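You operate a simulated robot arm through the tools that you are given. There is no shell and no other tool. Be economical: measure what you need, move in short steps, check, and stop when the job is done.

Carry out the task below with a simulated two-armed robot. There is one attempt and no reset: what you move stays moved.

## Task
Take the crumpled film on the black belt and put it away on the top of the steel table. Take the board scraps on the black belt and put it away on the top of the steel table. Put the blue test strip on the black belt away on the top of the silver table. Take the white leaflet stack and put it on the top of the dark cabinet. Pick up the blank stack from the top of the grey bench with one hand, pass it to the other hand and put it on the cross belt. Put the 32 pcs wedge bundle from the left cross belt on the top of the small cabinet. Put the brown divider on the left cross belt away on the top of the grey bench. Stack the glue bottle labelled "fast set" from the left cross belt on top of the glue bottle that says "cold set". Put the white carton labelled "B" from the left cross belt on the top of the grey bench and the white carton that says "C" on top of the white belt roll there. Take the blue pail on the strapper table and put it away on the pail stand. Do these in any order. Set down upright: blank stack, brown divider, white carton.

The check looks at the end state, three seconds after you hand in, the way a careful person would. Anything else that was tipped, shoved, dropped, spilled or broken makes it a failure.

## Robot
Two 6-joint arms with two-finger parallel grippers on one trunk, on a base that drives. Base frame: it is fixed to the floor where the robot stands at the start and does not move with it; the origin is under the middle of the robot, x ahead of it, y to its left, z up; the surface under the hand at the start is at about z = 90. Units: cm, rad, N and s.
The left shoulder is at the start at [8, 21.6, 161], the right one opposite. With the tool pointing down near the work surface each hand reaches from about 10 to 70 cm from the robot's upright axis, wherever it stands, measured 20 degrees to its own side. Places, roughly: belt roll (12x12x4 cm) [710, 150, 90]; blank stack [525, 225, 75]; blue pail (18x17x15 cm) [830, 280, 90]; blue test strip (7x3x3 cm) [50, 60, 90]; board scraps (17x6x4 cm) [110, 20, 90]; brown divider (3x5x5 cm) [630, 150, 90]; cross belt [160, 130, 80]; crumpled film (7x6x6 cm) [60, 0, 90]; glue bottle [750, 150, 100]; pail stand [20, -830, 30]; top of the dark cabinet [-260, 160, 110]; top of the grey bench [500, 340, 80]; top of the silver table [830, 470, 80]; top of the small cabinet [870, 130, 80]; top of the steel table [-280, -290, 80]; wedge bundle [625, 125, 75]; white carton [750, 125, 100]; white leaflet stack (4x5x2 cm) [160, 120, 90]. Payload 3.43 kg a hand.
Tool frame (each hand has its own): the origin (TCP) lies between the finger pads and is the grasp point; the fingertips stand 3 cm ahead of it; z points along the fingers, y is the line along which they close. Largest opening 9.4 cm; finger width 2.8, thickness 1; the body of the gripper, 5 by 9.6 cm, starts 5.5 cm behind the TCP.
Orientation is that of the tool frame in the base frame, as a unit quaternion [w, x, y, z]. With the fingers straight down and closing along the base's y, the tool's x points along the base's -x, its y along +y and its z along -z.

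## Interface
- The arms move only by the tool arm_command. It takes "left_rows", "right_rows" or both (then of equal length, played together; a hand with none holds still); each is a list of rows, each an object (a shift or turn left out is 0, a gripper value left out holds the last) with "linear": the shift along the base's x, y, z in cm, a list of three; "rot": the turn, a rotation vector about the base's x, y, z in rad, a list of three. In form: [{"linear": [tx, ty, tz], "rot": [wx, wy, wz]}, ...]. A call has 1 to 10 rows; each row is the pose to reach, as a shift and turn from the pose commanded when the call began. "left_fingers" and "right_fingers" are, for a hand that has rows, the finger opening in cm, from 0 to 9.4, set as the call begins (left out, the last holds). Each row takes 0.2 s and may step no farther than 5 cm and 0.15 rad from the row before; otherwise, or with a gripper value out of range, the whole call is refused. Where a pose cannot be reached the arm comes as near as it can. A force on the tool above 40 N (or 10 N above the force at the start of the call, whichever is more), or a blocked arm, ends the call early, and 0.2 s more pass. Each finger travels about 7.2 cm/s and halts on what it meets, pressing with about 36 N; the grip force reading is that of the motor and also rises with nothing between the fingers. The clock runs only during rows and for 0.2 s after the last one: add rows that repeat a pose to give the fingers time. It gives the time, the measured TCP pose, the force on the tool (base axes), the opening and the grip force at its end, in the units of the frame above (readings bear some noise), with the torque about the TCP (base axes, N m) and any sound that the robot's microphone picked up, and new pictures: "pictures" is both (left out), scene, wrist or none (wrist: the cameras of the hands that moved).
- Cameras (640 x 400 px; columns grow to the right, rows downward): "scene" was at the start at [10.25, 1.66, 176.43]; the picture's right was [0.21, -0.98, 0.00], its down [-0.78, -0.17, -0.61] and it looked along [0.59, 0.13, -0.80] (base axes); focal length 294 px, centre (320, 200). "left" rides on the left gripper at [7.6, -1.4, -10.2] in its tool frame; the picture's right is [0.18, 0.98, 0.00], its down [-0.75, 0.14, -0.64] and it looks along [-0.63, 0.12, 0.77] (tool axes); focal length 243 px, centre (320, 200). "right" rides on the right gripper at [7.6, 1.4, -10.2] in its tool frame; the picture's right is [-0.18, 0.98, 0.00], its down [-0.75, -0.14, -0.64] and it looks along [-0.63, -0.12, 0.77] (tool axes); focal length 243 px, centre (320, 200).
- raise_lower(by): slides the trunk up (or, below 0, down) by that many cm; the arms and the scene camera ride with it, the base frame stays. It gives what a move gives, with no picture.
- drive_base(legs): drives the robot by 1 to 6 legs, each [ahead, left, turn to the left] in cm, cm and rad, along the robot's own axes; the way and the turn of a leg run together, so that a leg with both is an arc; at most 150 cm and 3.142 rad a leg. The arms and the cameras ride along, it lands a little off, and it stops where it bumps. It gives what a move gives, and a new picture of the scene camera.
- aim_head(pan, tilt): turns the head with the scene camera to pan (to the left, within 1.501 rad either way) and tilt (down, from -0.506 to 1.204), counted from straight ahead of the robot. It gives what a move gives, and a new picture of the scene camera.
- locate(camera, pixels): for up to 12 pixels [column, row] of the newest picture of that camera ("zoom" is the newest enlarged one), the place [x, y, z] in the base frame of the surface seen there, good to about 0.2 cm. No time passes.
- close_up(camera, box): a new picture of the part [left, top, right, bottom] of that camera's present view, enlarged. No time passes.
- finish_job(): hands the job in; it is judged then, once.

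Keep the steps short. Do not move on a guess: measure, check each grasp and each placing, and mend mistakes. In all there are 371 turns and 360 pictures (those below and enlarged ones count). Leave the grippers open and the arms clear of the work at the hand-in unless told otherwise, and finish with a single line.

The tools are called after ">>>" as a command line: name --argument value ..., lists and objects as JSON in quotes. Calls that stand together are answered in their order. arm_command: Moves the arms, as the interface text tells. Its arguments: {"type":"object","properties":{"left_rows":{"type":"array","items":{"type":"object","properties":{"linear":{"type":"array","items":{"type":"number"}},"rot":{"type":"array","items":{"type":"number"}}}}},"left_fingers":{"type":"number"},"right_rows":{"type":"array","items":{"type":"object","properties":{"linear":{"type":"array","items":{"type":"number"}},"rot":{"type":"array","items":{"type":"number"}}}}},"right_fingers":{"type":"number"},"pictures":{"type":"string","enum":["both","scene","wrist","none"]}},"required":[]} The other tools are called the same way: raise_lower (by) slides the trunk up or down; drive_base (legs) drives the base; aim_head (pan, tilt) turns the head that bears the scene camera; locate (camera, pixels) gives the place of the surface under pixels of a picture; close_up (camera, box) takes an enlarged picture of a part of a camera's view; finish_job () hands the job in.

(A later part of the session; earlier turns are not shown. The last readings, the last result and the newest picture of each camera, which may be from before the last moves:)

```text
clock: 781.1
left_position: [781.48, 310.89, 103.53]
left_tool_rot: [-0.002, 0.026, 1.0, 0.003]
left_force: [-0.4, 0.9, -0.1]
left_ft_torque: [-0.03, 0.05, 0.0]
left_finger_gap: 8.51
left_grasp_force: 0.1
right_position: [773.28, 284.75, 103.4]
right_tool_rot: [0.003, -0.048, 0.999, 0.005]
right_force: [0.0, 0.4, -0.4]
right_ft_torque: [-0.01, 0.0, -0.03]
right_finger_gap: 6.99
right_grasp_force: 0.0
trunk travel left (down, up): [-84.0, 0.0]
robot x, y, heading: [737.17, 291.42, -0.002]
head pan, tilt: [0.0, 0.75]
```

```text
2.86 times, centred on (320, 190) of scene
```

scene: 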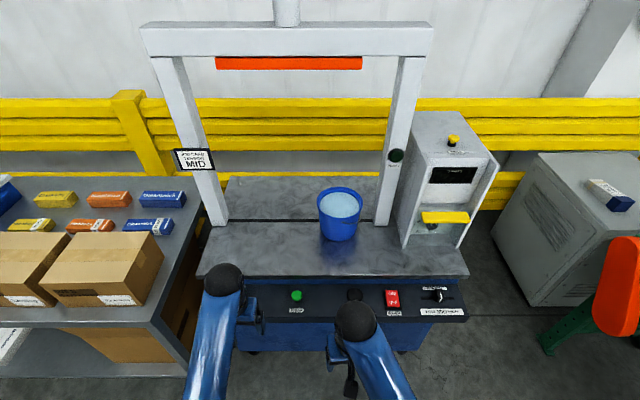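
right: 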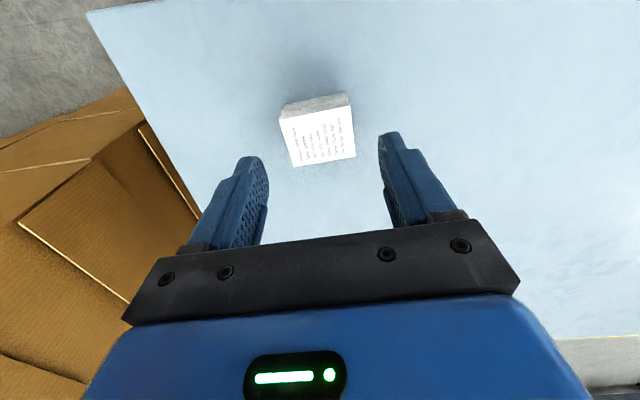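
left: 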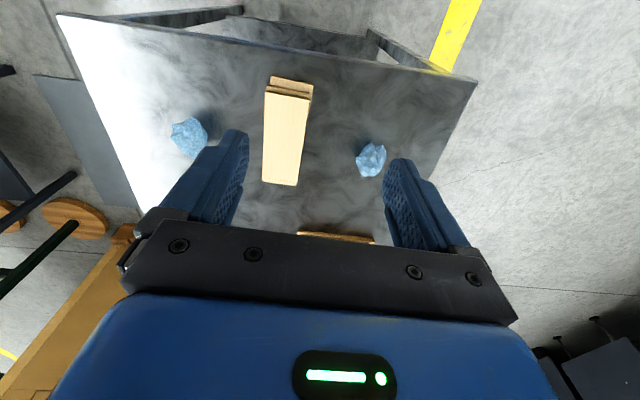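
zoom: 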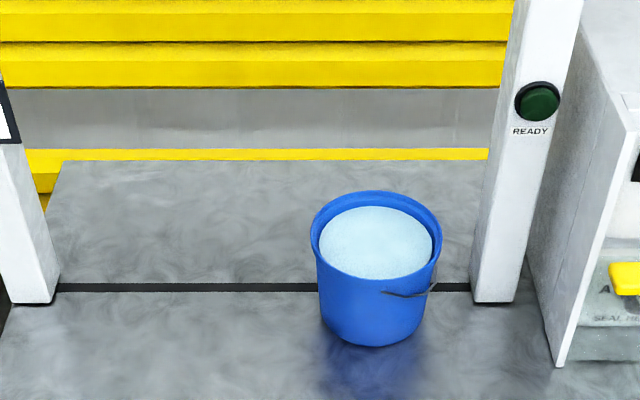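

The pail holds water, so it must stay level: I'll use both hands, pinching the rim at left and right. I measure the rim.

>>> locate --camera "zoom" --pixels '[[314, 245], [438, 245], [378, 192], [378, 275], [378, 240], [370, 340], [322, 240], [432, 238], [378, 284], [425, 290], [378, 198]]'

>>> close_up --camera "scene" --box '[305, 175, 375, 250]'

```text
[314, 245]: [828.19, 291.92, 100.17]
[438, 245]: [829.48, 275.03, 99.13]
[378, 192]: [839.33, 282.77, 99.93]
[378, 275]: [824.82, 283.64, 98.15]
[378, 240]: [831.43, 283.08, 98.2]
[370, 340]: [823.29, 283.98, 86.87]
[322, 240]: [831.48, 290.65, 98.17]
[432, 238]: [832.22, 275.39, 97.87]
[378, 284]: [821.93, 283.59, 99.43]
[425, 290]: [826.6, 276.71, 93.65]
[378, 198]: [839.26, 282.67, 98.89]
```

```text
5.33 times, centred on (340, 212) of scene
```

zoom: 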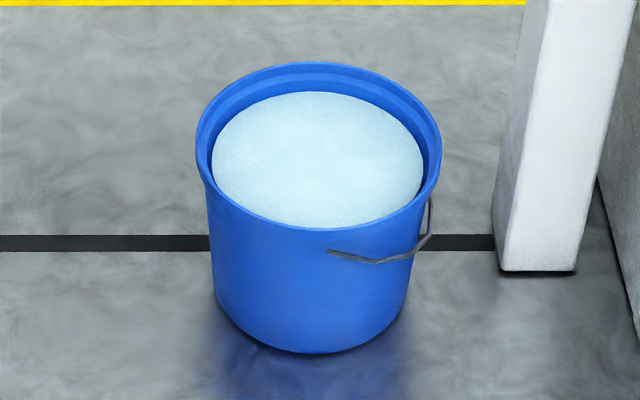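

Rim: centre (830.5,283.5), outer radius 8.8, top z 100.2; contents at 98.2. I check the arch posts' position and table height.

>>> locate --camera "scene" --pixels '[[388, 215], [384, 180], [395, 100], [205, 215], [290, 45], [290, 28], [330, 240], [290, 262], [400, 230], [290, 275], [415, 60]]'

```text
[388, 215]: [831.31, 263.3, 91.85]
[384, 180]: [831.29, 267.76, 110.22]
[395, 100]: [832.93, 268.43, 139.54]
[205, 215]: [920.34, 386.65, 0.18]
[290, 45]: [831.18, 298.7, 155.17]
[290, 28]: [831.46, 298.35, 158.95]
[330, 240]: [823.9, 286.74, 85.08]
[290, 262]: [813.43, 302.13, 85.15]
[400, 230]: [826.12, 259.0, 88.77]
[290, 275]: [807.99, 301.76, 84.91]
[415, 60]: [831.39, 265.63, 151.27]
```

>>> drive_base --legs '[[32, -8, 0]]'

>>> aim_head --pan 0.0 --tilt 0.95

>>> close_up --camera "scene" --box '[270, 170, 370, 250]'

```text
clock: 783.2
left_position: [813.33, 302.66, 103.65]
left_tool_rot: [-0.001, 0.026, 1.0, 0.002]
left_force: [-0.7, 0.4, 0.7]
left_ft_torque: [0.01, 0.03, -0.01]
left_finger_gap: 8.49
left_grasp_force: 0.0
right_position: [805.14, 276.5, 103.42]
right_tool_rot: [0.004, -0.046, 0.999, 0.005]
right_force: [-0.7, 0.1, -0.1]
right_ft_torque: [-0.04, -0.04, 0.0]
right_finger_gap: 6.99
right_grasp_force: 0.0
trunk travel left (down, up): [-84.0, 0.0]
robot x, y, heading: [769.55, 282.93, -0.007]
head pan, tilt: [0.0, 0.75]
```

scene: 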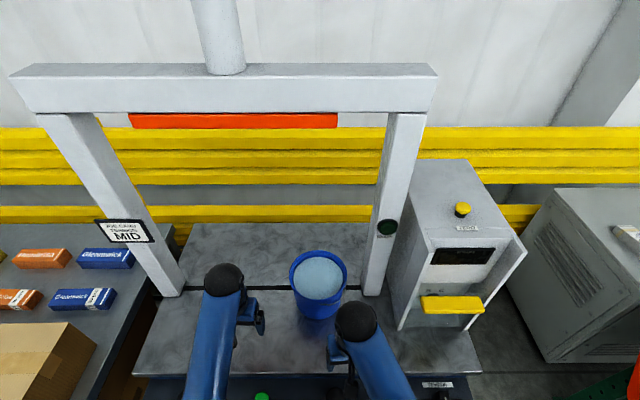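

```text
clock: 784.0
left_position: [813.51, 302.64, 103.48]
left_tool_rot: [-0.002, 0.028, 1.0, 0.002]
left_force: [0.2, 0.4, -0.9]
left_ft_torque: [0.01, -0.03, 0.02]
left_finger_gap: 8.5
left_grasp_force: 0.0
right_position: [805.31, 276.63, 103.4]
right_tool_rot: [0.003, -0.046, 0.999, 0.005]
right_force: [-0.1, 0.4, -0.9]
right_ft_torque: [0.0, -0.02, -0.01]
right_finger_gap: 7.01
right_grasp_force: 0.0
trunk travel left (down, up): [-84.0, 0.0]
robot x, y, heading: [769.04, 282.99, -0.006]
head pan, tilt: [0.0, 0.949]
```

scene: 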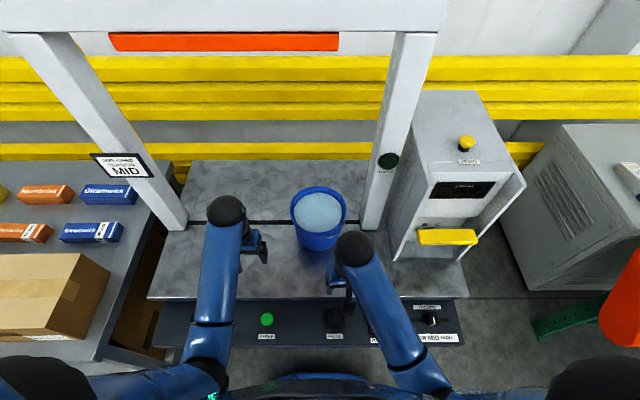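

```text
5.00 times, centred on (320, 210) of scene
```

zoom: 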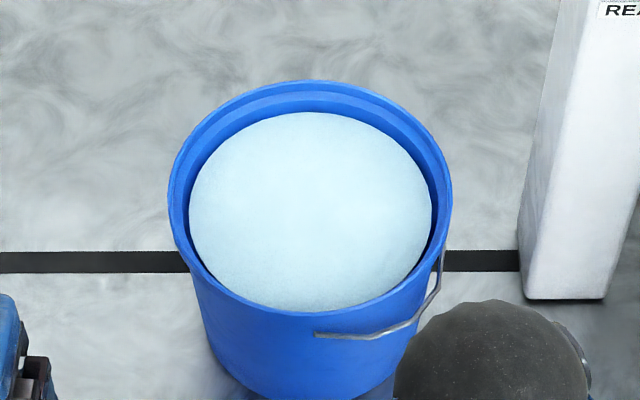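

>>> locate --camera "zoom" --pixels '[[441, 262], [436, 290], [417, 318], [370, 336], [322, 335], [172, 200], [448, 195], [310, 84], [310, 308], [184, 200], [436, 200], [310, 210]]'

```text
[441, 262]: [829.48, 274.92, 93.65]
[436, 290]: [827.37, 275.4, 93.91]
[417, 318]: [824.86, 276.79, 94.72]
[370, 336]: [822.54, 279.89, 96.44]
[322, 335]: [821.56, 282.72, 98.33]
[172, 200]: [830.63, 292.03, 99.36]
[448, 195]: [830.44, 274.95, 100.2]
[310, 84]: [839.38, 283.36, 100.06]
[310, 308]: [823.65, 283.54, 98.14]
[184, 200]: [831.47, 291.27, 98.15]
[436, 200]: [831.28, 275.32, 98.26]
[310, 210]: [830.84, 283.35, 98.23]
```

The bail rests on the right side at z 93.7, below where I grip. Both hands go above the rim points with opening 5.

>>> arm_command --left_rows '[{"linear": [2, -1.5, 1], "rot": [0, 0, 0.02]}, {"linear": [5, -3.5, 2], "rot": [0, 0, 0.05]}, {"linear": [8, -5.5, 3], "rot": [0, 0, 0.05]}, {"linear": [11, -7.5, 3], "rot": [0, 0, 0.05]}, {"linear": [14, -9.5, 3], "rot": [0, 0, 0.05]}, {"linear": [16.8, -10.8, 3], "rot": [0, 0, 0.05]}, {"linear": [16.8, -10.8, 3], "rot": [0, 0, 0.05]}]' --right_rows '[{"linear": [4, -0.2, 1], "rot": [0, 0, -0.05]}, {"linear": [8, -0.4, 2], "rot": [0, 0, -0.09]}, {"linear": [12, -0.6, 3], "rot": [0, 0, -0.09]}, {"linear": [16, -0.8, 3], "rot": [0, 0, -0.09]}, {"linear": [20, -1, 3], "rot": [0, 0, -0.09]}, {"linear": [24, -1.4, 3], "rot": [0, 0, -0.09]}, {"linear": [25, -1.4, 3], "rot": [0, 0, -0.09]}]' --left_fingers 5 --right_fingers 5 --pictures "both"

```text
clock: 785.6
left_position: [830.28, 291.91, 106.47]
left_tool_rot: [-0.002, 0.001, 1.0, 0.001]
left_force: [-0.1, -0.5, 0.5]
left_ft_torque: [-0.01, 0.03, 0.02]
left_finger_gap: 5.01
left_grasp_force: 0.2
right_position: [830.34, 275.14, 106.24]
right_tool_rot: [0.003, -0.002, 1.0, 0.004]
right_force: [0.4, -0.3, -0.9]
right_ft_torque: [0.01, -0.01, -0.02]
right_finger_gap: 5.01
right_grasp_force: 0.1
trunk travel left (down, up): [-84.0, 0.0]
robot x, y, heading: [769.18, 283.27, -0.003]
head pan, tilt: [0.0, 0.949]
```

scene: 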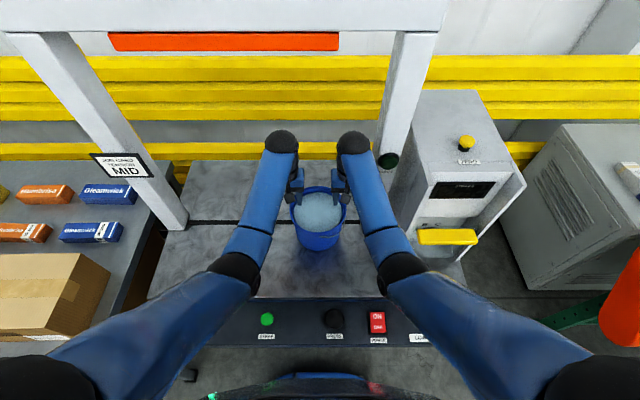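
right: 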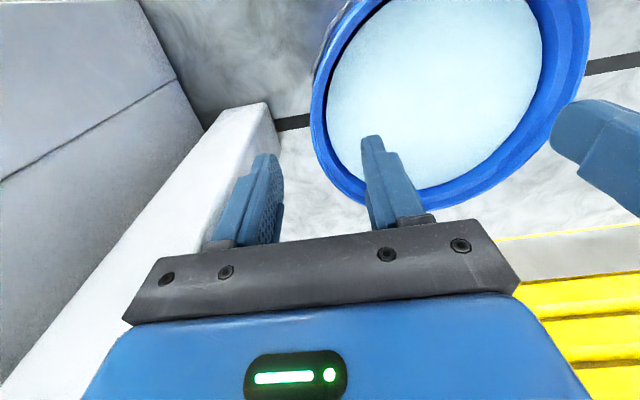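
left: 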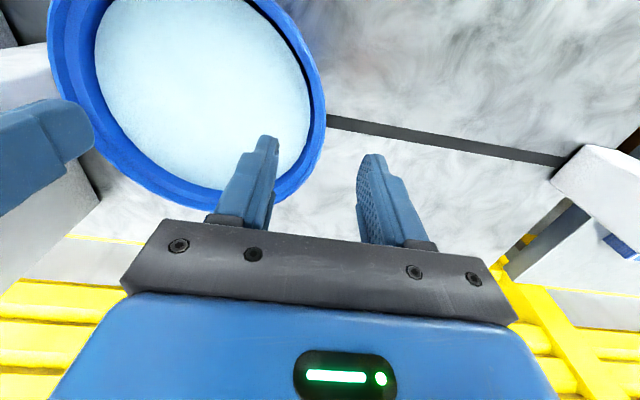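

The rims sit between the fingers. I descend to z 101.4 (tips just above the contents).

>>> arm_command --left_rows '[{"linear": [0, 0, -2]}, {"linear": [0, 0, -4]}, {"linear": [0, 0, -5.0]}]' --right_rows '[{"linear": [0, 0, -2]}, {"linear": [0, 0, -4]}, {"linear": [0, 0, -4.8]}]' --pictures "wrist"

```text
clock: 786.4
left_position: [830.21, 291.72, 101.47]
left_tool_rot: [-0.002, 0.002, 1.0, 0.003]
left_force: [0.3, -0.2, 0.4]
left_ft_torque: [0.01, 0.01, 0.0]
left_finger_gap: 5.01
left_grasp_force: 0.1
right_position: [830.39, 275.13, 101.54]
right_tool_rot: [0.003, -0.002, 1.0, 0.004]
right_force: [-0.7, -1.1, -0.2]
right_ft_torque: [0.02, -0.01, -0.02]
right_finger_gap: 5.0
right_grasp_force: 0.0
trunk travel left (down, up): [-84.0, 0.0]
robot x, y, heading: [769.57, 283.14, -0.004]
head pan, tilt: [0.0, 0.949]
```

right: 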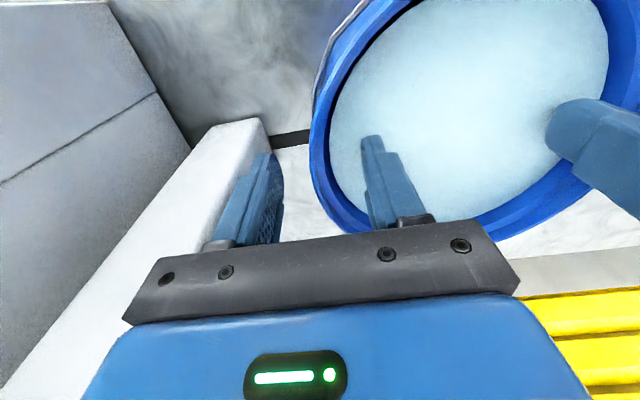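
left: 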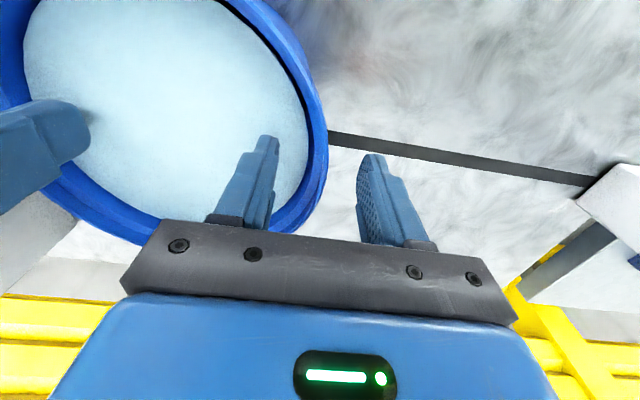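

Next I probe 1.5 cm deeper to learn whether the contents resist.

>>> arm_command --left_rows '[{"linear": [0, 0, -0.7]}, {"linear": [0, 0, -1.5]}]' --right_rows '[{"linear": [0, 0, -0.7]}, {"linear": [0, 0, -1.5]}]' --pictures "none"

```text
clock: 787.0
left_position: [830.36, 291.91, 99.9]
left_tool_rot: [-0.004, 0.002, 1.0, 0.003]
left_force: [0.7, -0.6, -0.1]
left_ft_torque: [0.0, -0.01, -0.01]
left_finger_gap: 5.01
left_grasp_force: 0.0
right_position: [830.33, 275.08, 100.04]
right_tool_rot: [0.004, -0.001, 1.0, 0.005]
right_force: [-0.1, -0.4, -0.3]
right_ft_torque: [0.01, 0.02, -0.02]
right_finger_gap: 5.0
right_grasp_force: 0.1
trunk travel left (down, up): [-84.0, 0.0]
robot x, y, heading: [769.02, 282.95, -0.008]
head pan, tilt: [0.0, 0.949]
```

No resistance. I go 1.2 cm deeper and close both hands on the wall.

>>> arm_command --left_rows '[{"linear": [0, 0, -0.6]}, {"linear": [0, 0, -1.1]}]' --right_rows '[{"linear": [0, 0, -0.6]}, {"linear": [0, 0, -1.2]}]' --pictures "none"

>>> arm_command --left_rows '[{}, {}, {}, {}]' --right_rows '[{}, {}, {}, {}]' --left_fingers 0 --right_fingers 0 --pictures "wrist"

```text
clock: 787.6
left_position: [830.51, 291.83, 98.86]
left_tool_rot: [-0.004, 0.002, 1.0, 0.002]
left_force: [-0.1, 0.7, 0.2]
left_ft_torque: [-0.03, -0.02, 0.0]
left_finger_gap: 5.02
left_grasp_force: 0.1
right_position: [830.32, 275.13, 98.81]
right_tool_rot: [0.003, 0.0, 1.0, 0.006]
right_force: [-0.2, 0.1, -0.2]
right_ft_torque: [0.02, -0.02, -0.02]
right_finger_gap: 5.0
right_grasp_force: 0.0
trunk travel left (down, up): [-84.0, 0.0]
robot x, y, heading: [769.5, 283.33, -0.005]
head pan, tilt: [0.0, 0.949]
```

```text
clock: 788.6
left_position: [830.4, 291.59, 98.89]
left_tool_rot: [-0.002, 0.002, 1.0, -0.001]
left_force: [8.2, -36.3, -0.2]
left_ft_torque: [-0.15, 0.5, 0.79]
left_finger_gap: 1.27
left_grasp_force: 36.0
right_position: [830.35, 275.26, 98.75]
right_tool_rot: [0.004, -0.002, 1.0, 0.007]
right_force: [-10.9, 31.7, 3.5]
right_ft_torque: [0.14, -0.93, 0.77]
right_finger_gap: 1.23
right_grasp_force: 35.5
trunk travel left (down, up): [-84.0, 0.0]
robot x, y, heading: [769.53, 283.03, -0.006]
head pan, tilt: [0.0, 0.949]
```

right: 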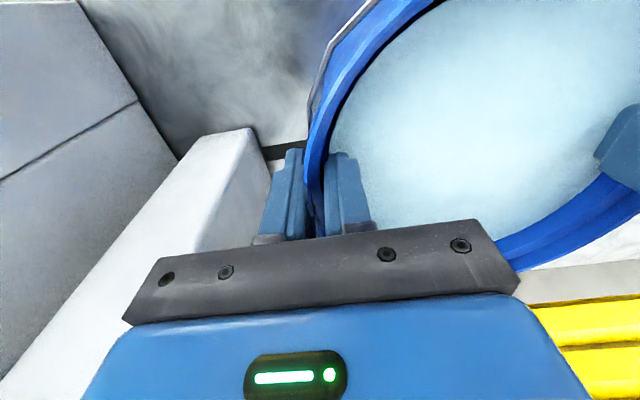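
left: 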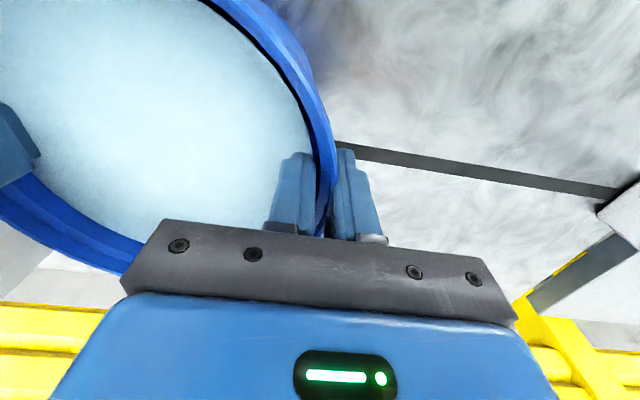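

Both grip the wall (1.25). The hands pull apart slightly (≈34 N), so I ease each 0.3 inward.

>>> arm_command --left_rows '[{"linear": [0, -0.15, 0]}, {"linear": [0, -0.3, 0]}, {"linear": [0, -0.3, 0]}]' --right_rows '[{"linear": [0, 0.15, 0]}, {"linear": [0, 0.3, 0]}, {"linear": [0, 0.3, 0]}]' --pictures "none"

```text
clock: 789.4
left_position: [830.37, 291.55, 98.82]
left_tool_rot: [-0.002, 0.0, 1.0, 0.003]
left_force: [12.0, -16.8, -0.1]
left_ft_torque: [-0.2, -0.58, 0.89]
left_finger_gap: 1.23
left_grasp_force: 35.8
right_position: [830.2, 275.42, 98.91]
right_tool_rot: [0.003, -0.001, 1.0, 0.004]
right_force: [-13.9, 10.1, 16.3]
right_ft_torque: [0.12, 0.69, 0.86]
right_finger_gap: 1.25
right_grasp_force: 36.0
trunk travel left (down, up): [-84.0, 0.0]
robot x, y, heading: [769.2, 283.16, -0.005]
head pan, tilt: [0.0, 0.949]
```

>>> arm_command --left_rows '[{"linear": [0.12, -0.15, 0]}, {"linear": [0.12, -0.15, 0]}]' --right_rows '[{"linear": [-0.12, 0.08, 0.05]}, {"linear": [-0.12, 0.08, 0.05]}]' --pictures "none"

```text
clock: 790.0
left_position: [830.5, 291.62, 98.87]
left_tool_rot: [-0.004, -0.001, 1.0, 0.003]
left_force: [6.8, 2.0, 0.3]
left_ft_torque: [-0.3, 0.47, 0.76]
left_finger_gap: 1.23
left_grasp_force: 35.8
right_position: [830.32, 275.38, 98.76]
right_tool_rot: [0.004, 0.0, 1.0, 0.004]
right_force: [-4.3, -3.8, 7.2]
right_ft_torque: [0.18, -0.4, 0.77]
right_finger_gap: 1.23
right_grasp_force: 35.9
trunk travel left (down, up): [-84.0, 0.0]
robot x, y, heading: [769.11, 283.0, 0.0]
head pan, tilt: [0.0, 0.949]
```

Forces are now small. I lift both together, slowly, 3 cm.

>>> arm_command --left_rows '[{"linear": [0, 0, 0.5]}, {"linear": [0, 0, 1]}, {"linear": [0, 0, 1.5]}, {"linear": [0, 0, 2]}, {"linear": [0, 0, 2.5]}, {"linear": [0, 0, 3]}]' --right_rows '[{"linear": [0, 0, 0.5]}, {"linear": [0, 0, 1]}, {"linear": [0, 0, 1.5]}, {"linear": [0, 0, 2]}, {"linear": [0, 0, 2.5]}, {"linear": [0, 0, 3]}]' --pictures "both"

```text
clock: 791.4
left_position: [830.7, 291.59, 101.73]
left_tool_rot: [-0.004, 0.001, 1.0, 0.003]
left_force: [7.2, 24.5, -13.2]
left_ft_torque: [-0.32, -0.39, 0.65]
left_finger_gap: 1.21
left_grasp_force: 36.1
right_position: [830.29, 275.4, 101.58]
right_tool_rot: [0.001, 0.0, 1.0, 0.003]
right_force: [-6.5, -24.7, -13.8]
right_ft_torque: [0.24, 0.53, 0.36]
right_finger_gap: 1.2
right_grasp_force: 36.0
trunk travel left (down, up): [-84.0, 0.0]
robot x, y, heading: [769.26, 283.21, -0.004]
head pan, tilt: [0.0, 0.949]
```

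scene: 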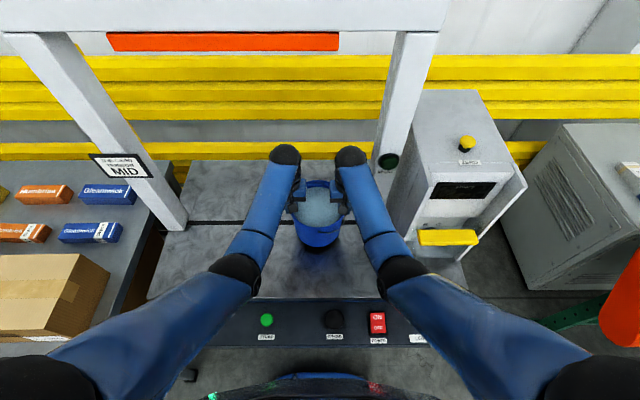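
right: 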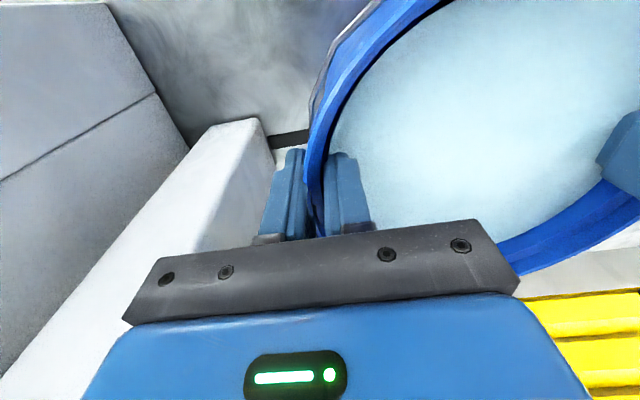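
left: 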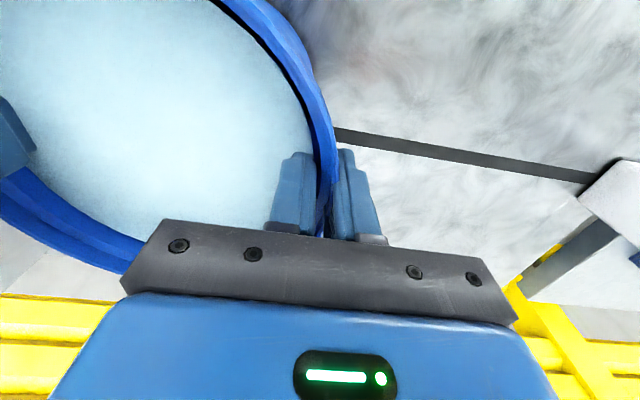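

Lifted level, 13 N each side. I ease the hands apart 0.15 each.

>>> arm_command --left_rows '[{"linear": [0.05, 0.15, 0]}, {"linear": [0.1, 0.2, 0]}]' --right_rows '[{"linear": [-0.05, -0.15, 0]}, {"linear": [-0.1, -0.2, 0]}]' --pictures "none"

```text
clock: 792.0
left_position: [830.8, 291.54, 101.69]
left_tool_rot: [-0.005, 0.001, 1.0, 0.002]
left_force: [1.9, 12.6, -12.4]
left_ft_torque: [-0.31, -0.57, 0.5]
left_finger_gap: 1.21
left_grasp_force: 36.6
right_position: [830.48, 275.3, 101.7]
right_tool_rot: [0.002, -0.001, 1.0, 0.005]
right_force: [-2.2, -12.5, -15.1]
right_ft_torque: [0.1, 0.75, -0.4]
right_finger_gap: 1.21
right_grasp_force: 36.6
trunk travel left (down, up): [-84.0, 0.0]
robot x, y, heading: [769.14, 282.93, 0.001]
head pan, tilt: [0.0, 0.949]
```

I back straight away from the table, then bring both hands 10 cm nearer together.

>>> drive_base --legs '[[-25, 0, 0], [-30, 0, 0]]'

>>> arm_command --left_rows '[{"linear": [-1.2, 0, 0]}, {"linear": [-2.4, 0, 0]}, {"linear": [-3.6, 0, 0]}, {"linear": [-4.8, 0, 0]}, {"linear": [-6, 0, 0]}, {"linear": [-7.2, 0, 0]}, {"linear": [-8.4, 0, 0]}, {"linear": [-9.6, 0, 0]}]' --right_rows '[{"linear": [-1.2, 0, 0]}, {"linear": [-2.4, 0, 0]}, {"linear": [-3.6, 0, 0]}, {"linear": [-4.8, 0, 0]}, {"linear": [-6, 0, 0]}, {"linear": [-7.2, 0, 0]}, {"linear": [-8.4, 0, 0]}, {"linear": [-9.6, 0, 0]}]' --pictures "scene"

```text
clock: 795.4
left_position: [776.35, 291.92, 101.46]
left_tool_rot: [-0.007, 0.001, 1.0, 0.002]
left_force: [-3.6, -15.3, -13.4]
left_ft_torque: [-0.25, 0.41, 0.19]
left_finger_gap: 1.21
left_grasp_force: 36.2
right_position: [775.97, 275.8, 101.51]
right_tool_rot: [0.0, -0.003, 1.0, 0.005]
right_force: [4.4, 15.9, -14.6]
right_ft_torque: [0.15, -0.27, -0.68]
right_finger_gap: 1.22
right_grasp_force: 35.6
trunk travel left (down, up): [-84.0, 0.0]
robot x, y, heading: [714.92, 283.41, 0.003]
head pan, tilt: [0.0, 0.949]
```

scene: 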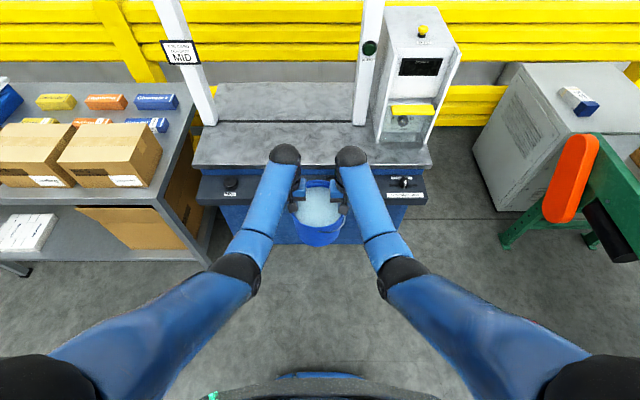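

```text
clock: 797.2
left_position: [766.31, 291.84, 101.75]
left_tool_rot: [-0.003, 0.0, 1.0, 0.003]
left_force: [-2.3, -4.3, -12.3]
left_ft_torque: [-0.28, 0.16, 0.25]
left_finger_gap: 1.2
left_grasp_force: 35.9
right_position: [765.91, 275.77, 101.76]
right_tool_rot: [0.003, -0.004, 1.0, 0.005]
right_force: [1.9, 4.3, -15.0]
right_ft_torque: [0.13, -0.05, -0.59]
right_finger_gap: 1.21
right_grasp_force: 35.9
trunk travel left (down, up): [-84.0, 0.0]
robot x, y, heading: [714.41, 283.72, -0.002]
head pan, tilt: [0.0, 0.949]
```

scene: 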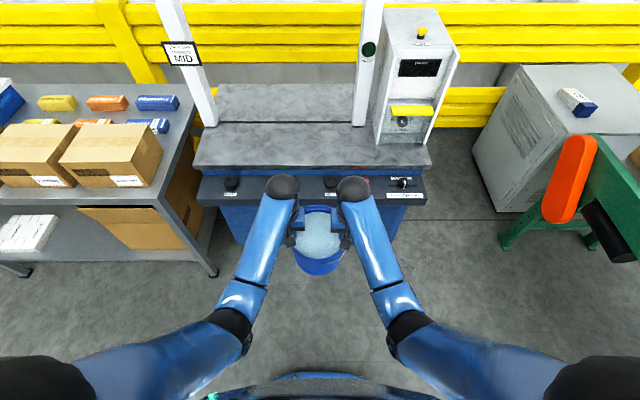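

Held level, low forces. Now I drive back the known route, backing with heading 0 so the pail trails: first to (704,510), then along y≈510.

>>> drive_base --legs '[[-5, 113, 0], [-5, 113, 0], [-117, 0, 0], [-117, 0, 0], [-57, -18, 0]]'

```text
clock: 822.5
left_position: [464.53, 497.96, 101.6]
left_tool_rot: [-0.005, 0.002, 1.0, 0.002]
left_force: [-2.4, 0.2, -13.1]
left_ft_torque: [-0.28, 0.04, 0.21]
left_finger_gap: 1.21
left_grasp_force: 36.1
right_position: [464.0, 481.92, 101.76]
right_tool_rot: [0.002, -0.001, 1.0, 0.005]
right_force: [3.9, 0.8, -14.0]
right_ft_torque: [0.12, 0.08, -0.63]
right_finger_gap: 1.22
right_grasp_force: 36.6
trunk travel left (down, up): [-84.0, 0.0]
robot x, y, heading: [412.59, 489.7, -0.003]
head pan, tilt: [0.0, 0.949]
```

scene: 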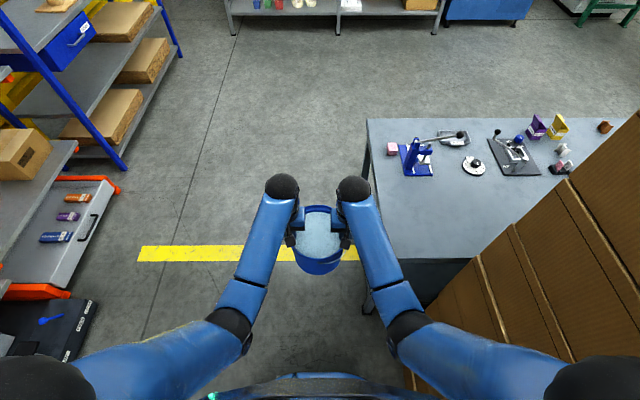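

>>> drive_base --legs '[[-100, 3, 0], [-75, 0, 0.003], [-50, 45, 0], [-40, 12, 0], [-96, 10, 0]]'

```text
clock: 841.5
left_position: [101.97, 567.67, 101.76]
left_tool_rot: [-0.004, -0.009, 1.0, 0.002]
left_force: [-1.0, -2.8, -12.9]
left_ft_torque: [-0.23, 0.1, 0.28]
left_finger_gap: 1.22
left_grasp_force: 36.2
right_position: [102.01, 551.51, 101.69]
right_tool_rot: [0.002, -0.012, 1.0, 0.005]
right_force: [1.7, 2.5, -14.1]
right_ft_torque: [0.14, 0.06, -0.52]
right_finger_gap: 1.19
right_grasp_force: 35.8
trunk travel left (down, up): [-84.0, 0.0]
robot x, y, heading: [50.22, 557.86, 0.017]
head pan, tilt: [0.0, 0.949]
```

scene: 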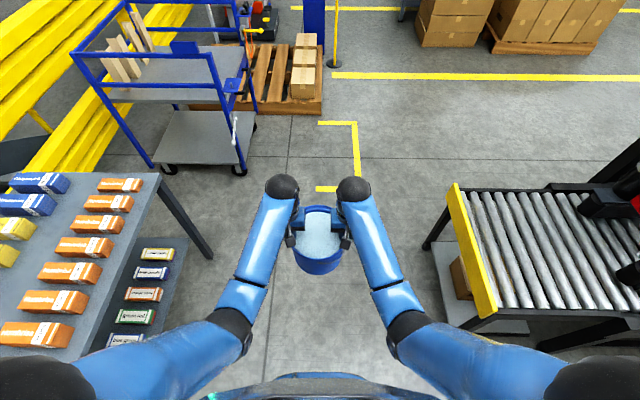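

Turning right to face −y; the pail passes above the infeed (z 64).

>>> drive_base --legs '[[0, 0, -0.8], [0, 0, -0.788]]'

```text
clock: 846.0
left_position: [59.49, 506.33, 101.66]
left_tool_rot: [-0.002, 0.704, 0.71, 0.004]
left_force: [-3.4, 0.9, -12.1]
left_ft_torque: [0.08, 0.23, 0.32]
left_finger_gap: 1.19
left_grasp_force: 35.8
right_position: [43.21, 506.7, 101.69]
right_tool_rot: [0.005, 0.701, 0.713, 0.002]
right_force: [3.9, -2.0, -14.6]
right_ft_torque: [0.05, -0.13, -0.46]
right_finger_gap: 1.23
right_grasp_force: 36.2
trunk travel left (down, up): [-84.0, 0.0]
robot x, y, heading: [49.89, 558.67, -1.568]
head pan, tilt: [0.0, 0.949]
```

scene: 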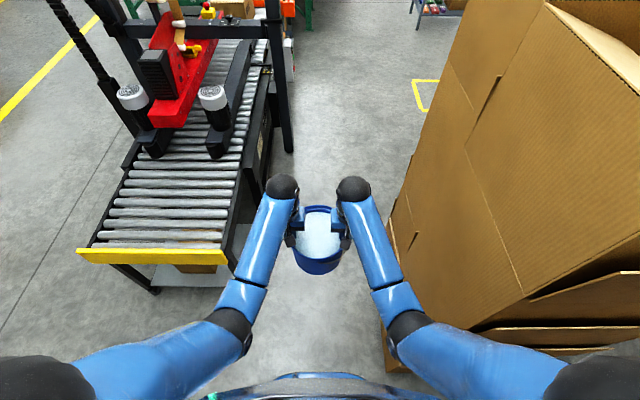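

>>> drive_base --legs '[[102, 2, 0], [37, -7, 0], [45, -13, 0], [60, -30, 0], [60, -25, 0]]'

```text
clock: 862.2
left_position: [-8.57, 201.82, 101.71]
left_tool_rot: [-0.001, 0.7, 0.714, 0.003]
left_force: [-2.7, 0.7, -12.0]
left_ft_torque: [0.09, 0.19, 0.33]
left_finger_gap: 1.2
left_grasp_force: 35.5
right_position: [-24.67, 201.97, 101.72]
right_tool_rot: [0.007, 0.698, 0.716, 0.002]
right_force: [3.2, -0.6, -13.6]
right_ft_torque: [0.14, -0.13, -0.5]
right_finger_gap: 1.17
right_grasp_force: 35.6
trunk travel left (down, up): [-84.0, 0.0]
robot x, y, heading: [-18.05, 253.23, -1.551]
head pan, tilt: [0.0, 0.949]
```

scene: 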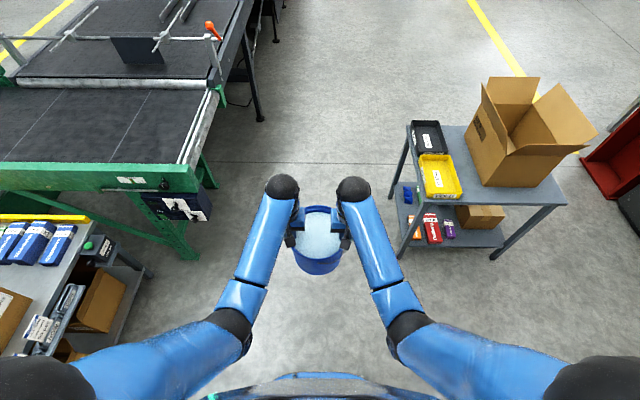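

>>> drive_base --legs '[[145, 0, -0.02], [65, -5, 0], [140, -38, 0], [150, 0, 0], [148, 0, 0]]'

```text
clock: 893.3
left_position: [-60.16, -445.53, 101.75]
left_tool_rot: [-0.001, 0.717, 0.697, 0.004]
left_force: [-2.2, 1.0, -12.7]
left_ft_torque: [0.09, 0.2, 0.37]
left_finger_gap: 1.21
left_grasp_force: 36.2
right_position: [-76.36, -444.71, 101.66]
right_tool_rot: [0.006, 0.716, 0.699, 0.002]
right_force: [3.0, -0.8, -14.8]
right_ft_torque: [0.06, -0.15, -0.51]
right_finger_gap: 1.17
right_grasp_force: 36.0
trunk travel left (down, up): [-84.0, 0.0]
robot x, y, heading: [-67.36, -393.36, -1.599]
head pan, tilt: [0.0, 0.949]
```

scene: 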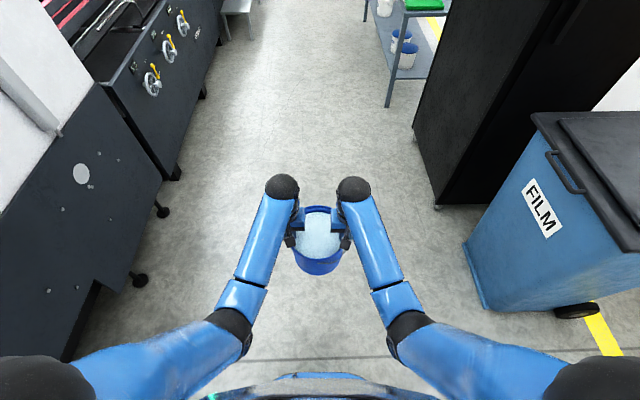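

>>> drive_base --legs '[[130, 0, 0.028], [130, 0, 0], [128, 0, 0], [0, 0, 0.8], [0, 0, 0.771]]'

>>> aim_head --pan 0.0 --tilt 0.85

```text
clock: 916.2
left_position: [-13.93, -772.55, 101.66]
left_tool_rot: [-0.005, -0.005, 1.0, 0.002]
left_force: [0.5, -1.5, -13.8]
left_ft_torque: [-0.16, 0.13, 0.41]
left_finger_gap: 1.21
left_grasp_force: 36.2
right_position: [-14.31, -788.8, 101.68]
right_tool_rot: [0.002, -0.009, 1.0, 0.007]
right_force: [-0.5, 2.2, -14.2]
right_ft_torque: [0.12, 0.02, -0.35]
right_finger_gap: 1.19
right_grasp_force: 35.8
trunk travel left (down, up): [-84.0, 0.0]
robot x, y, heading: [-65.65, -781.42, 0.008]
head pan, tilt: [0.0, 0.949]
```

scene: 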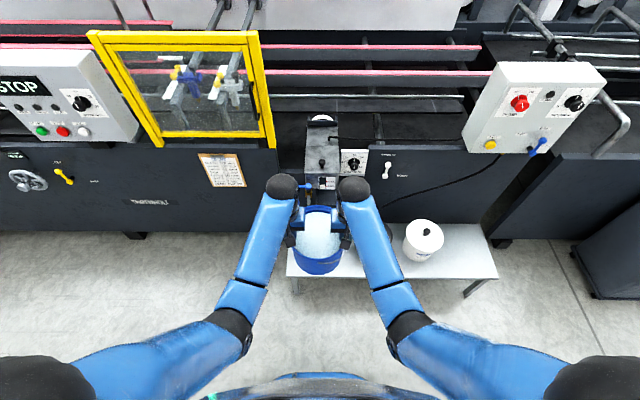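

```text
clock: 916.8
left_position: [-14.15, -772.54, 101.62]
left_tool_rot: [-0.005, -0.005, 1.0, 0.003]
left_force: [-0.5, -4.1, -13.0]
left_ft_torque: [-0.16, 0.09, 0.43]
left_finger_gap: 1.21
left_grasp_force: 36.4
right_position: [-14.36, -788.74, 101.65]
right_tool_rot: [0.001, -0.009, 1.0, 0.005]
right_force: [-0.9, 3.9, -13.4]
right_ft_torque: [0.13, 0.09, -0.35]
right_finger_gap: 1.19
right_grasp_force: 35.6
trunk travel left (down, up): [-84.0, 0.0]
robot x, y, heading: [-65.76, -781.89, 0.011]
head pan, tilt: [0.0, 0.85]
```

scene: 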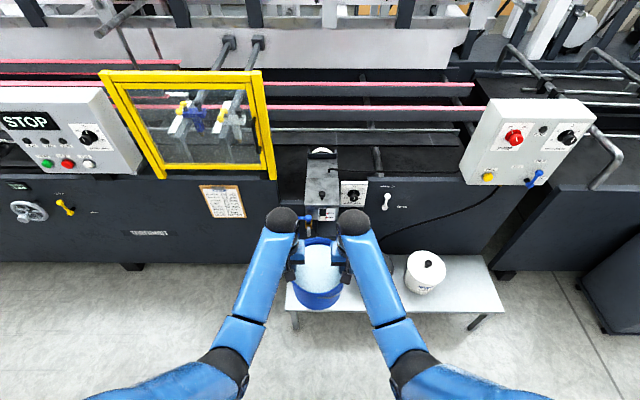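

>>> locate --camera "scene" --pixels '[[290, 305], [498, 300], [480, 258], [425, 270], [398, 262], [385, 300], [330, 195], [325, 213], [350, 195], [320, 150], [300, 230], [360, 300]]'

>>> close_up --camera "scene" --box '[250, 130, 470, 340]'

```text
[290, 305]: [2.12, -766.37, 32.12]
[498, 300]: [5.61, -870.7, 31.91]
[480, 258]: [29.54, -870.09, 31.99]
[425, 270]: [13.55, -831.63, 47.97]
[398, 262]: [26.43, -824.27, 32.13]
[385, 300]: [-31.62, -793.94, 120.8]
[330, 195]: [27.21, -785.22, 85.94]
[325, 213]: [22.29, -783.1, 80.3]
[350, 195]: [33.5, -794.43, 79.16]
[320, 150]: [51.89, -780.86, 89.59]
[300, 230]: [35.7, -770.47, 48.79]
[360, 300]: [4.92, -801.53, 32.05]
```

```text
1.90 times, centred on (360, 235) of scene
```

zoom: 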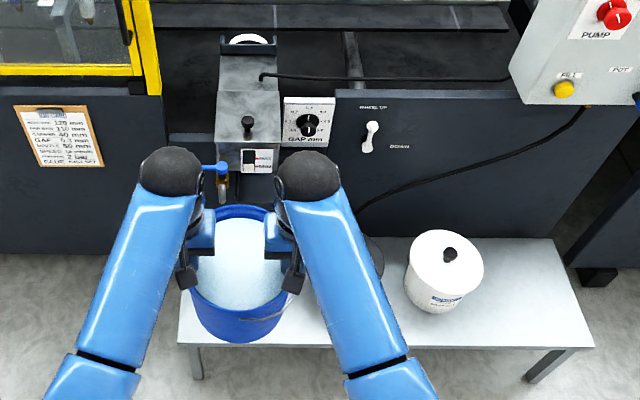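

>>> locate --camera "zoom" --pixels '[[215, 168], [222, 190], [245, 160], [250, 125], [232, 165], [220, 205]]'

```text
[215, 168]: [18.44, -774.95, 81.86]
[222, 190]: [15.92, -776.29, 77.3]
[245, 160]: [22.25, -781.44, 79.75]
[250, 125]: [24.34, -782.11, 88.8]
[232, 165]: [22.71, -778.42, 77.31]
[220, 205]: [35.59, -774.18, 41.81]
```

A glue valve hangs at (16,−776, z 73–80). I lower the trunk 50 here in front, then go in beneath it.

>>> raise_lower --by -25

>>> raise_lower --by -25

>>> aim_head --pan 0.0 --tilt 0.75

```text
clock: 919.4
left_position: [-14.16, -772.42, 76.67]
left_tool_rot: [-0.005, -0.006, 1.0, 0.002]
left_force: [0.4, -4.3, -12.6]
left_ft_torque: [-0.2, 0.1, 0.41]
left_finger_gap: 1.22
left_grasp_force: 36.4
right_position: [-14.35, -788.71, 76.59]
right_tool_rot: [0.001, -0.008, 1.0, 0.006]
right_force: [-1.0, 2.8, -13.2]
right_ft_torque: [0.16, 0.07, -0.34]
right_finger_gap: 1.19
right_grasp_force: 36.2
trunk travel left (down, up): [-59.0, 25.0]
robot x, y, heading: [-65.51, -781.64, 0.004]
head pan, tilt: [0.0, 0.85]
```

```text
clock: 922.0
left_position: [-14.32, -772.51, 51.71]
left_tool_rot: [-0.006, -0.005, 1.0, 0.002]
left_force: [-0.2, -2.3, -13.2]
left_ft_torque: [-0.18, 0.05, 0.41]
left_finger_gap: 1.21
left_grasp_force: 36.2
right_position: [-14.46, -788.72, 51.56]
right_tool_rot: [0.003, -0.009, 1.0, 0.005]
right_force: [-0.8, 1.8, -13.6]
right_ft_torque: [0.15, 0.09, -0.35]
right_finger_gap: 1.2
right_grasp_force: 36.0
trunk travel left (down, up): [-34.0, 50.0]
robot x, y, heading: [-66.13, -781.94, 0.011]
head pan, tilt: [0.0, 0.85]
```

```text
clock: 922.7
left_position: [-14.16, -772.42, 51.59]
left_tool_rot: [-0.006, -0.005, 1.0, 0.002]
left_force: [0.0, -3.6, -13.0]
left_ft_torque: [-0.19, 0.07, 0.41]
left_finger_gap: 1.19
left_grasp_force: 35.6
right_position: [-14.35, -788.72, 51.59]
right_tool_rot: [0.0, -0.009, 1.0, 0.004]
right_force: [-0.8, 2.6, -13.5]
right_ft_torque: [0.11, 0.08, -0.37]
right_finger_gap: 1.2
right_grasp_force: 36.1
trunk travel left (down, up): [-34.0, 50.0]
robot x, y, heading: [-65.63, -781.69, 0.006]
head pan, tilt: [0.0, 0.75]
```

scene: 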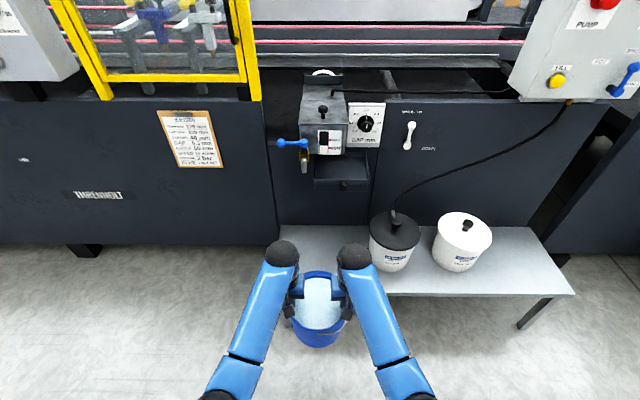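

>>> locate --camera "scene" --pixels '[[305, 165], [293, 143], [340, 180], [340, 165], [375, 235], [395, 225], [372, 260], [280, 235], [325, 235], [440, 240]]'

```text
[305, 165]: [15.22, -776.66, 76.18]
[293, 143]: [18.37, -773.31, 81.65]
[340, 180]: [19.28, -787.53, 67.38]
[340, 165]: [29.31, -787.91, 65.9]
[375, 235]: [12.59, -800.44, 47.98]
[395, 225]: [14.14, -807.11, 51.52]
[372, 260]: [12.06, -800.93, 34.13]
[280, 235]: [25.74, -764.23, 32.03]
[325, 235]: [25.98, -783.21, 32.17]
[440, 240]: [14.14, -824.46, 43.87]
```

Tray at x≥19 (z 67), valve x≥15 (z≥74), black pail from y −800. I drive in 23.7 and 3.6 left.

>>> drive_base --legs '[[12, 3.6, -0.006], [11.7, 0, 0]]'

```text
clock: 924.8
left_position: [9.63, -769.09, 51.67]
left_tool_rot: [-0.006, -0.002, 1.0, 0.002]
left_force: [0.6, -2.4, -13.6]
left_ft_torque: [-0.17, 0.07, 0.42]
left_finger_gap: 1.22
left_grasp_force: 36.0
right_position: [9.09, -785.34, 51.54]
right_tool_rot: [0.001, -0.007, 1.0, 0.005]
right_force: [-0.8, 3.3, -14.0]
right_ft_torque: [0.15, 0.05, -0.36]
right_finger_gap: 1.2
right_grasp_force: 36.0
trunk travel left (down, up): [-34.0, 50.0]
robot x, y, heading: [-41.97, -778.03, 0.003]
head pan, tilt: [0.0, 0.75]
```

scene: 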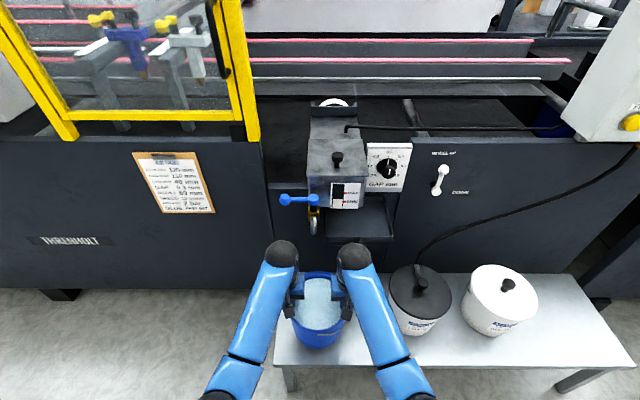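

Over the free part of the stand. I lower the trunk 4.6, then creep.

>>> raise_lower --by -4.6

>>> raise_lower --by -0.6

```text
clock: 925.6
left_position: [9.43, -769.05, 46.92]
left_tool_rot: [-0.005, -0.003, 1.0, 0.002]
left_force: [-0.2, -3.4, -12.8]
left_ft_torque: [-0.18, 0.07, 0.46]
left_finger_gap: 1.21
left_grasp_force: 36.2
right_position: [9.12, -785.23, 46.88]
right_tool_rot: [0.001, -0.007, 1.0, 0.005]
right_force: [-0.4, 2.4, -13.8]
right_ft_torque: [0.14, 0.1, -0.37]
right_finger_gap: 1.21
right_grasp_force: 35.9
trunk travel left (down, up): [-29.4, 54.6]
robot x, y, heading: [-42.45, -778.4, 0.006]
head pan, tilt: [0.0, 0.75]
```

```text
clock: 926.2
left_position: [9.63, -769.07, 46.34]
left_tool_rot: [-0.004, -0.002, 1.0, 0.002]
left_force: [0.2, -3.3, -13.5]
left_ft_torque: [-0.2, 0.07, 0.46]
left_finger_gap: 1.2
left_grasp_force: 36.0
right_position: [9.31, -785.3, 46.44]
right_tool_rot: [0.001, -0.006, 1.0, 0.006]
right_force: [-1.2, 2.8, -13.9]
right_ft_torque: [0.13, 0.16, -0.39]
right_finger_gap: 1.21
right_grasp_force: 35.4
trunk travel left (down, up): [-28.8, 55.2]
robot x, y, heading: [-42.3, -777.61, 0.005]
head pan, tilt: [0.0, 0.75]
```

>>> raise_lower --by -0.4

```text
clock: 926.7
left_position: [9.54, -769.07, 46.21]
left_tool_rot: [-0.004, -0.004, 1.0, 0.001]
left_force: [0.6, -2.6, -10.4]
left_ft_torque: [-0.18, -0.31, 0.43]
left_finger_gap: 1.18
left_grasp_force: 35.9
right_position: [9.23, -785.22, 46.07]
right_tool_rot: [0.002, -0.006, 1.0, 0.006]
right_force: [0.4, 2.6, -9.2]
right_ft_torque: [0.15, -0.12, -0.34]
right_finger_gap: 1.19
right_grasp_force: 36.1
trunk travel left (down, up): [-28.4, 55.6]
robot x, y, heading: [-41.94, -777.84, -0.0]
head pan, tilt: [0.0, 0.75]
```

Touching (load dropping). A bit more.

>>> raise_lower --by -0.2

```text
clock: 927.2
left_position: [9.51, -769.02, 46.04]
left_tool_rot: [-0.003, -0.004, 1.0, 0.002]
left_force: [-0.1, 1.3, -3.6]
left_ft_torque: [-0.2, -0.95, 0.47]
left_finger_gap: 1.19
left_grasp_force: 35.9
right_position: [9.24, -785.17, 46.18]
right_tool_rot: [0.004, -0.007, 1.0, 0.006]
right_force: [-2.3, -0.1, 3.4]
right_ft_torque: [0.12, -0.32, -0.28]
right_finger_gap: 1.19
right_grasp_force: 35.8
trunk travel left (down, up): [-28.2, 55.8]
robot x, y, heading: [-42.56, -777.83, 0.006]
head pan, tilt: [0.0, 0.75]
```

The stand carries it now. I open both hands to 4.

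>>> arm_command --left_rows '[{}, {}, {}]' --right_rows '[{}, {}, {}]' --left_fingers 4.5 --right_fingers 4.5 --pictures "wrist"

```text
clock: 928.0
left_position: [9.39, -769.15, 45.97]
left_tool_rot: [-0.004, -0.003, 1.0, 0.002]
left_force: [-0.7, 0.2, -0.7]
left_ft_torque: [0.03, -0.01, -0.02]
left_finger_gap: 4.48
left_grasp_force: 0.1
right_position: [9.17, -785.31, 45.96]
right_tool_rot: [0.002, -0.006, 1.0, 0.006]
right_force: [0.5, 0.5, -0.2]
right_ft_torque: [0.02, -0.02, 0.01]
right_finger_gap: 4.49
right_grasp_force: 0.0
trunk travel left (down, up): [-28.2, 55.8]
robot x, y, heading: [-41.97, -777.8, 0.005]
head pan, tilt: [0.0, 0.75]
```

right: 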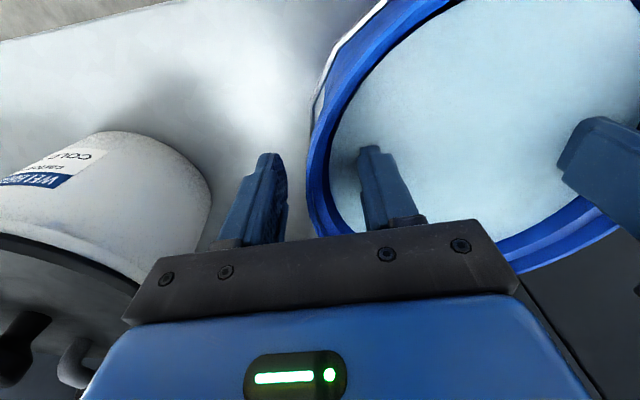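
left: 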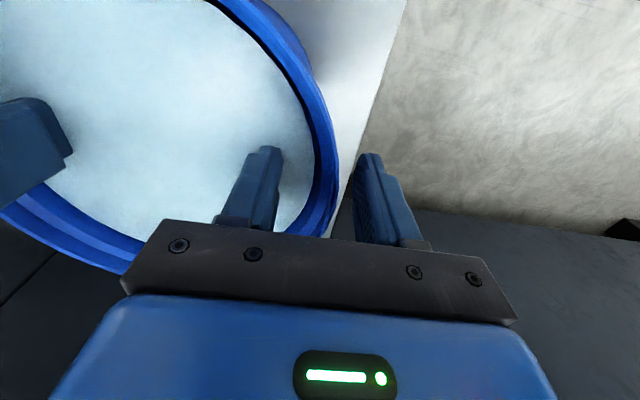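

Released. I rise 6 cm, then back straight out.

>>> raise_lower --by 6

>>> drive_base --legs '[[-40, 0, 0]]'

>>> close_up --camera "scene" --box '[220, 130, 460, 320]'

```text
clock: 929.0
left_position: [9.45, -768.99, 52.0]
left_tool_rot: [-0.004, -0.002, 1.0, 0.002]
left_force: [-0.2, 1.0, -0.1]
left_ft_torque: [-0.02, -0.04, 0.01]
left_finger_gap: 4.49
left_grasp_force: 0.2
right_position: [9.18, -785.27, 51.94]
right_tool_rot: [0.002, -0.006, 1.0, 0.005]
right_force: [-0.2, -0.1, -0.3]
right_ft_torque: [-0.01, -0.02, -0.01]
right_finger_gap: 4.53
right_grasp_force: 0.0
trunk travel left (down, up): [-34.2, 49.8]
robot x, y, heading: [-42.24, -778.14, 0.001]
head pan, tilt: [0.0, 0.75]
```

```text
clock: 931.5
left_position: [-30.71, -769.27, 51.96]
left_tool_rot: [-0.005, -0.002, 1.0, 0.002]
left_force: [0.0, 0.2, -0.1]
left_ft_torque: [-0.01, -0.02, 0.02]
left_finger_gap: 4.52
left_grasp_force: 0.1
right_position: [-31.18, -785.49, 51.91]
right_tool_rot: [0.002, -0.006, 1.0, 0.006]
right_force: [-1.2, 1.2, 0.4]
right_ft_torque: [0.0, -0.02, 0.02]
right_finger_gap: 4.5
right_grasp_force: 0.0
trunk travel left (down, up): [-34.2, 49.8]
robot x, y, heading: [-81.9, -778.65, -0.002]
head pan, tilt: [0.0, 0.75]
```

scene: 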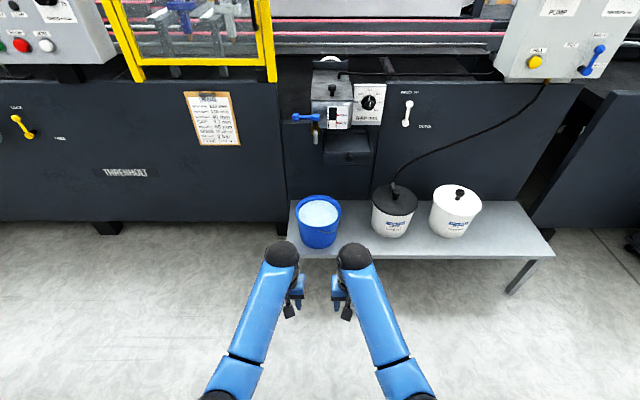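

```text
2.11 times, centred on (340, 225) of scene
```

zoom: 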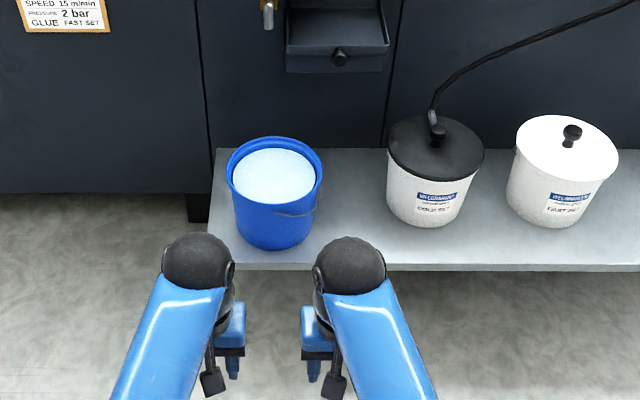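

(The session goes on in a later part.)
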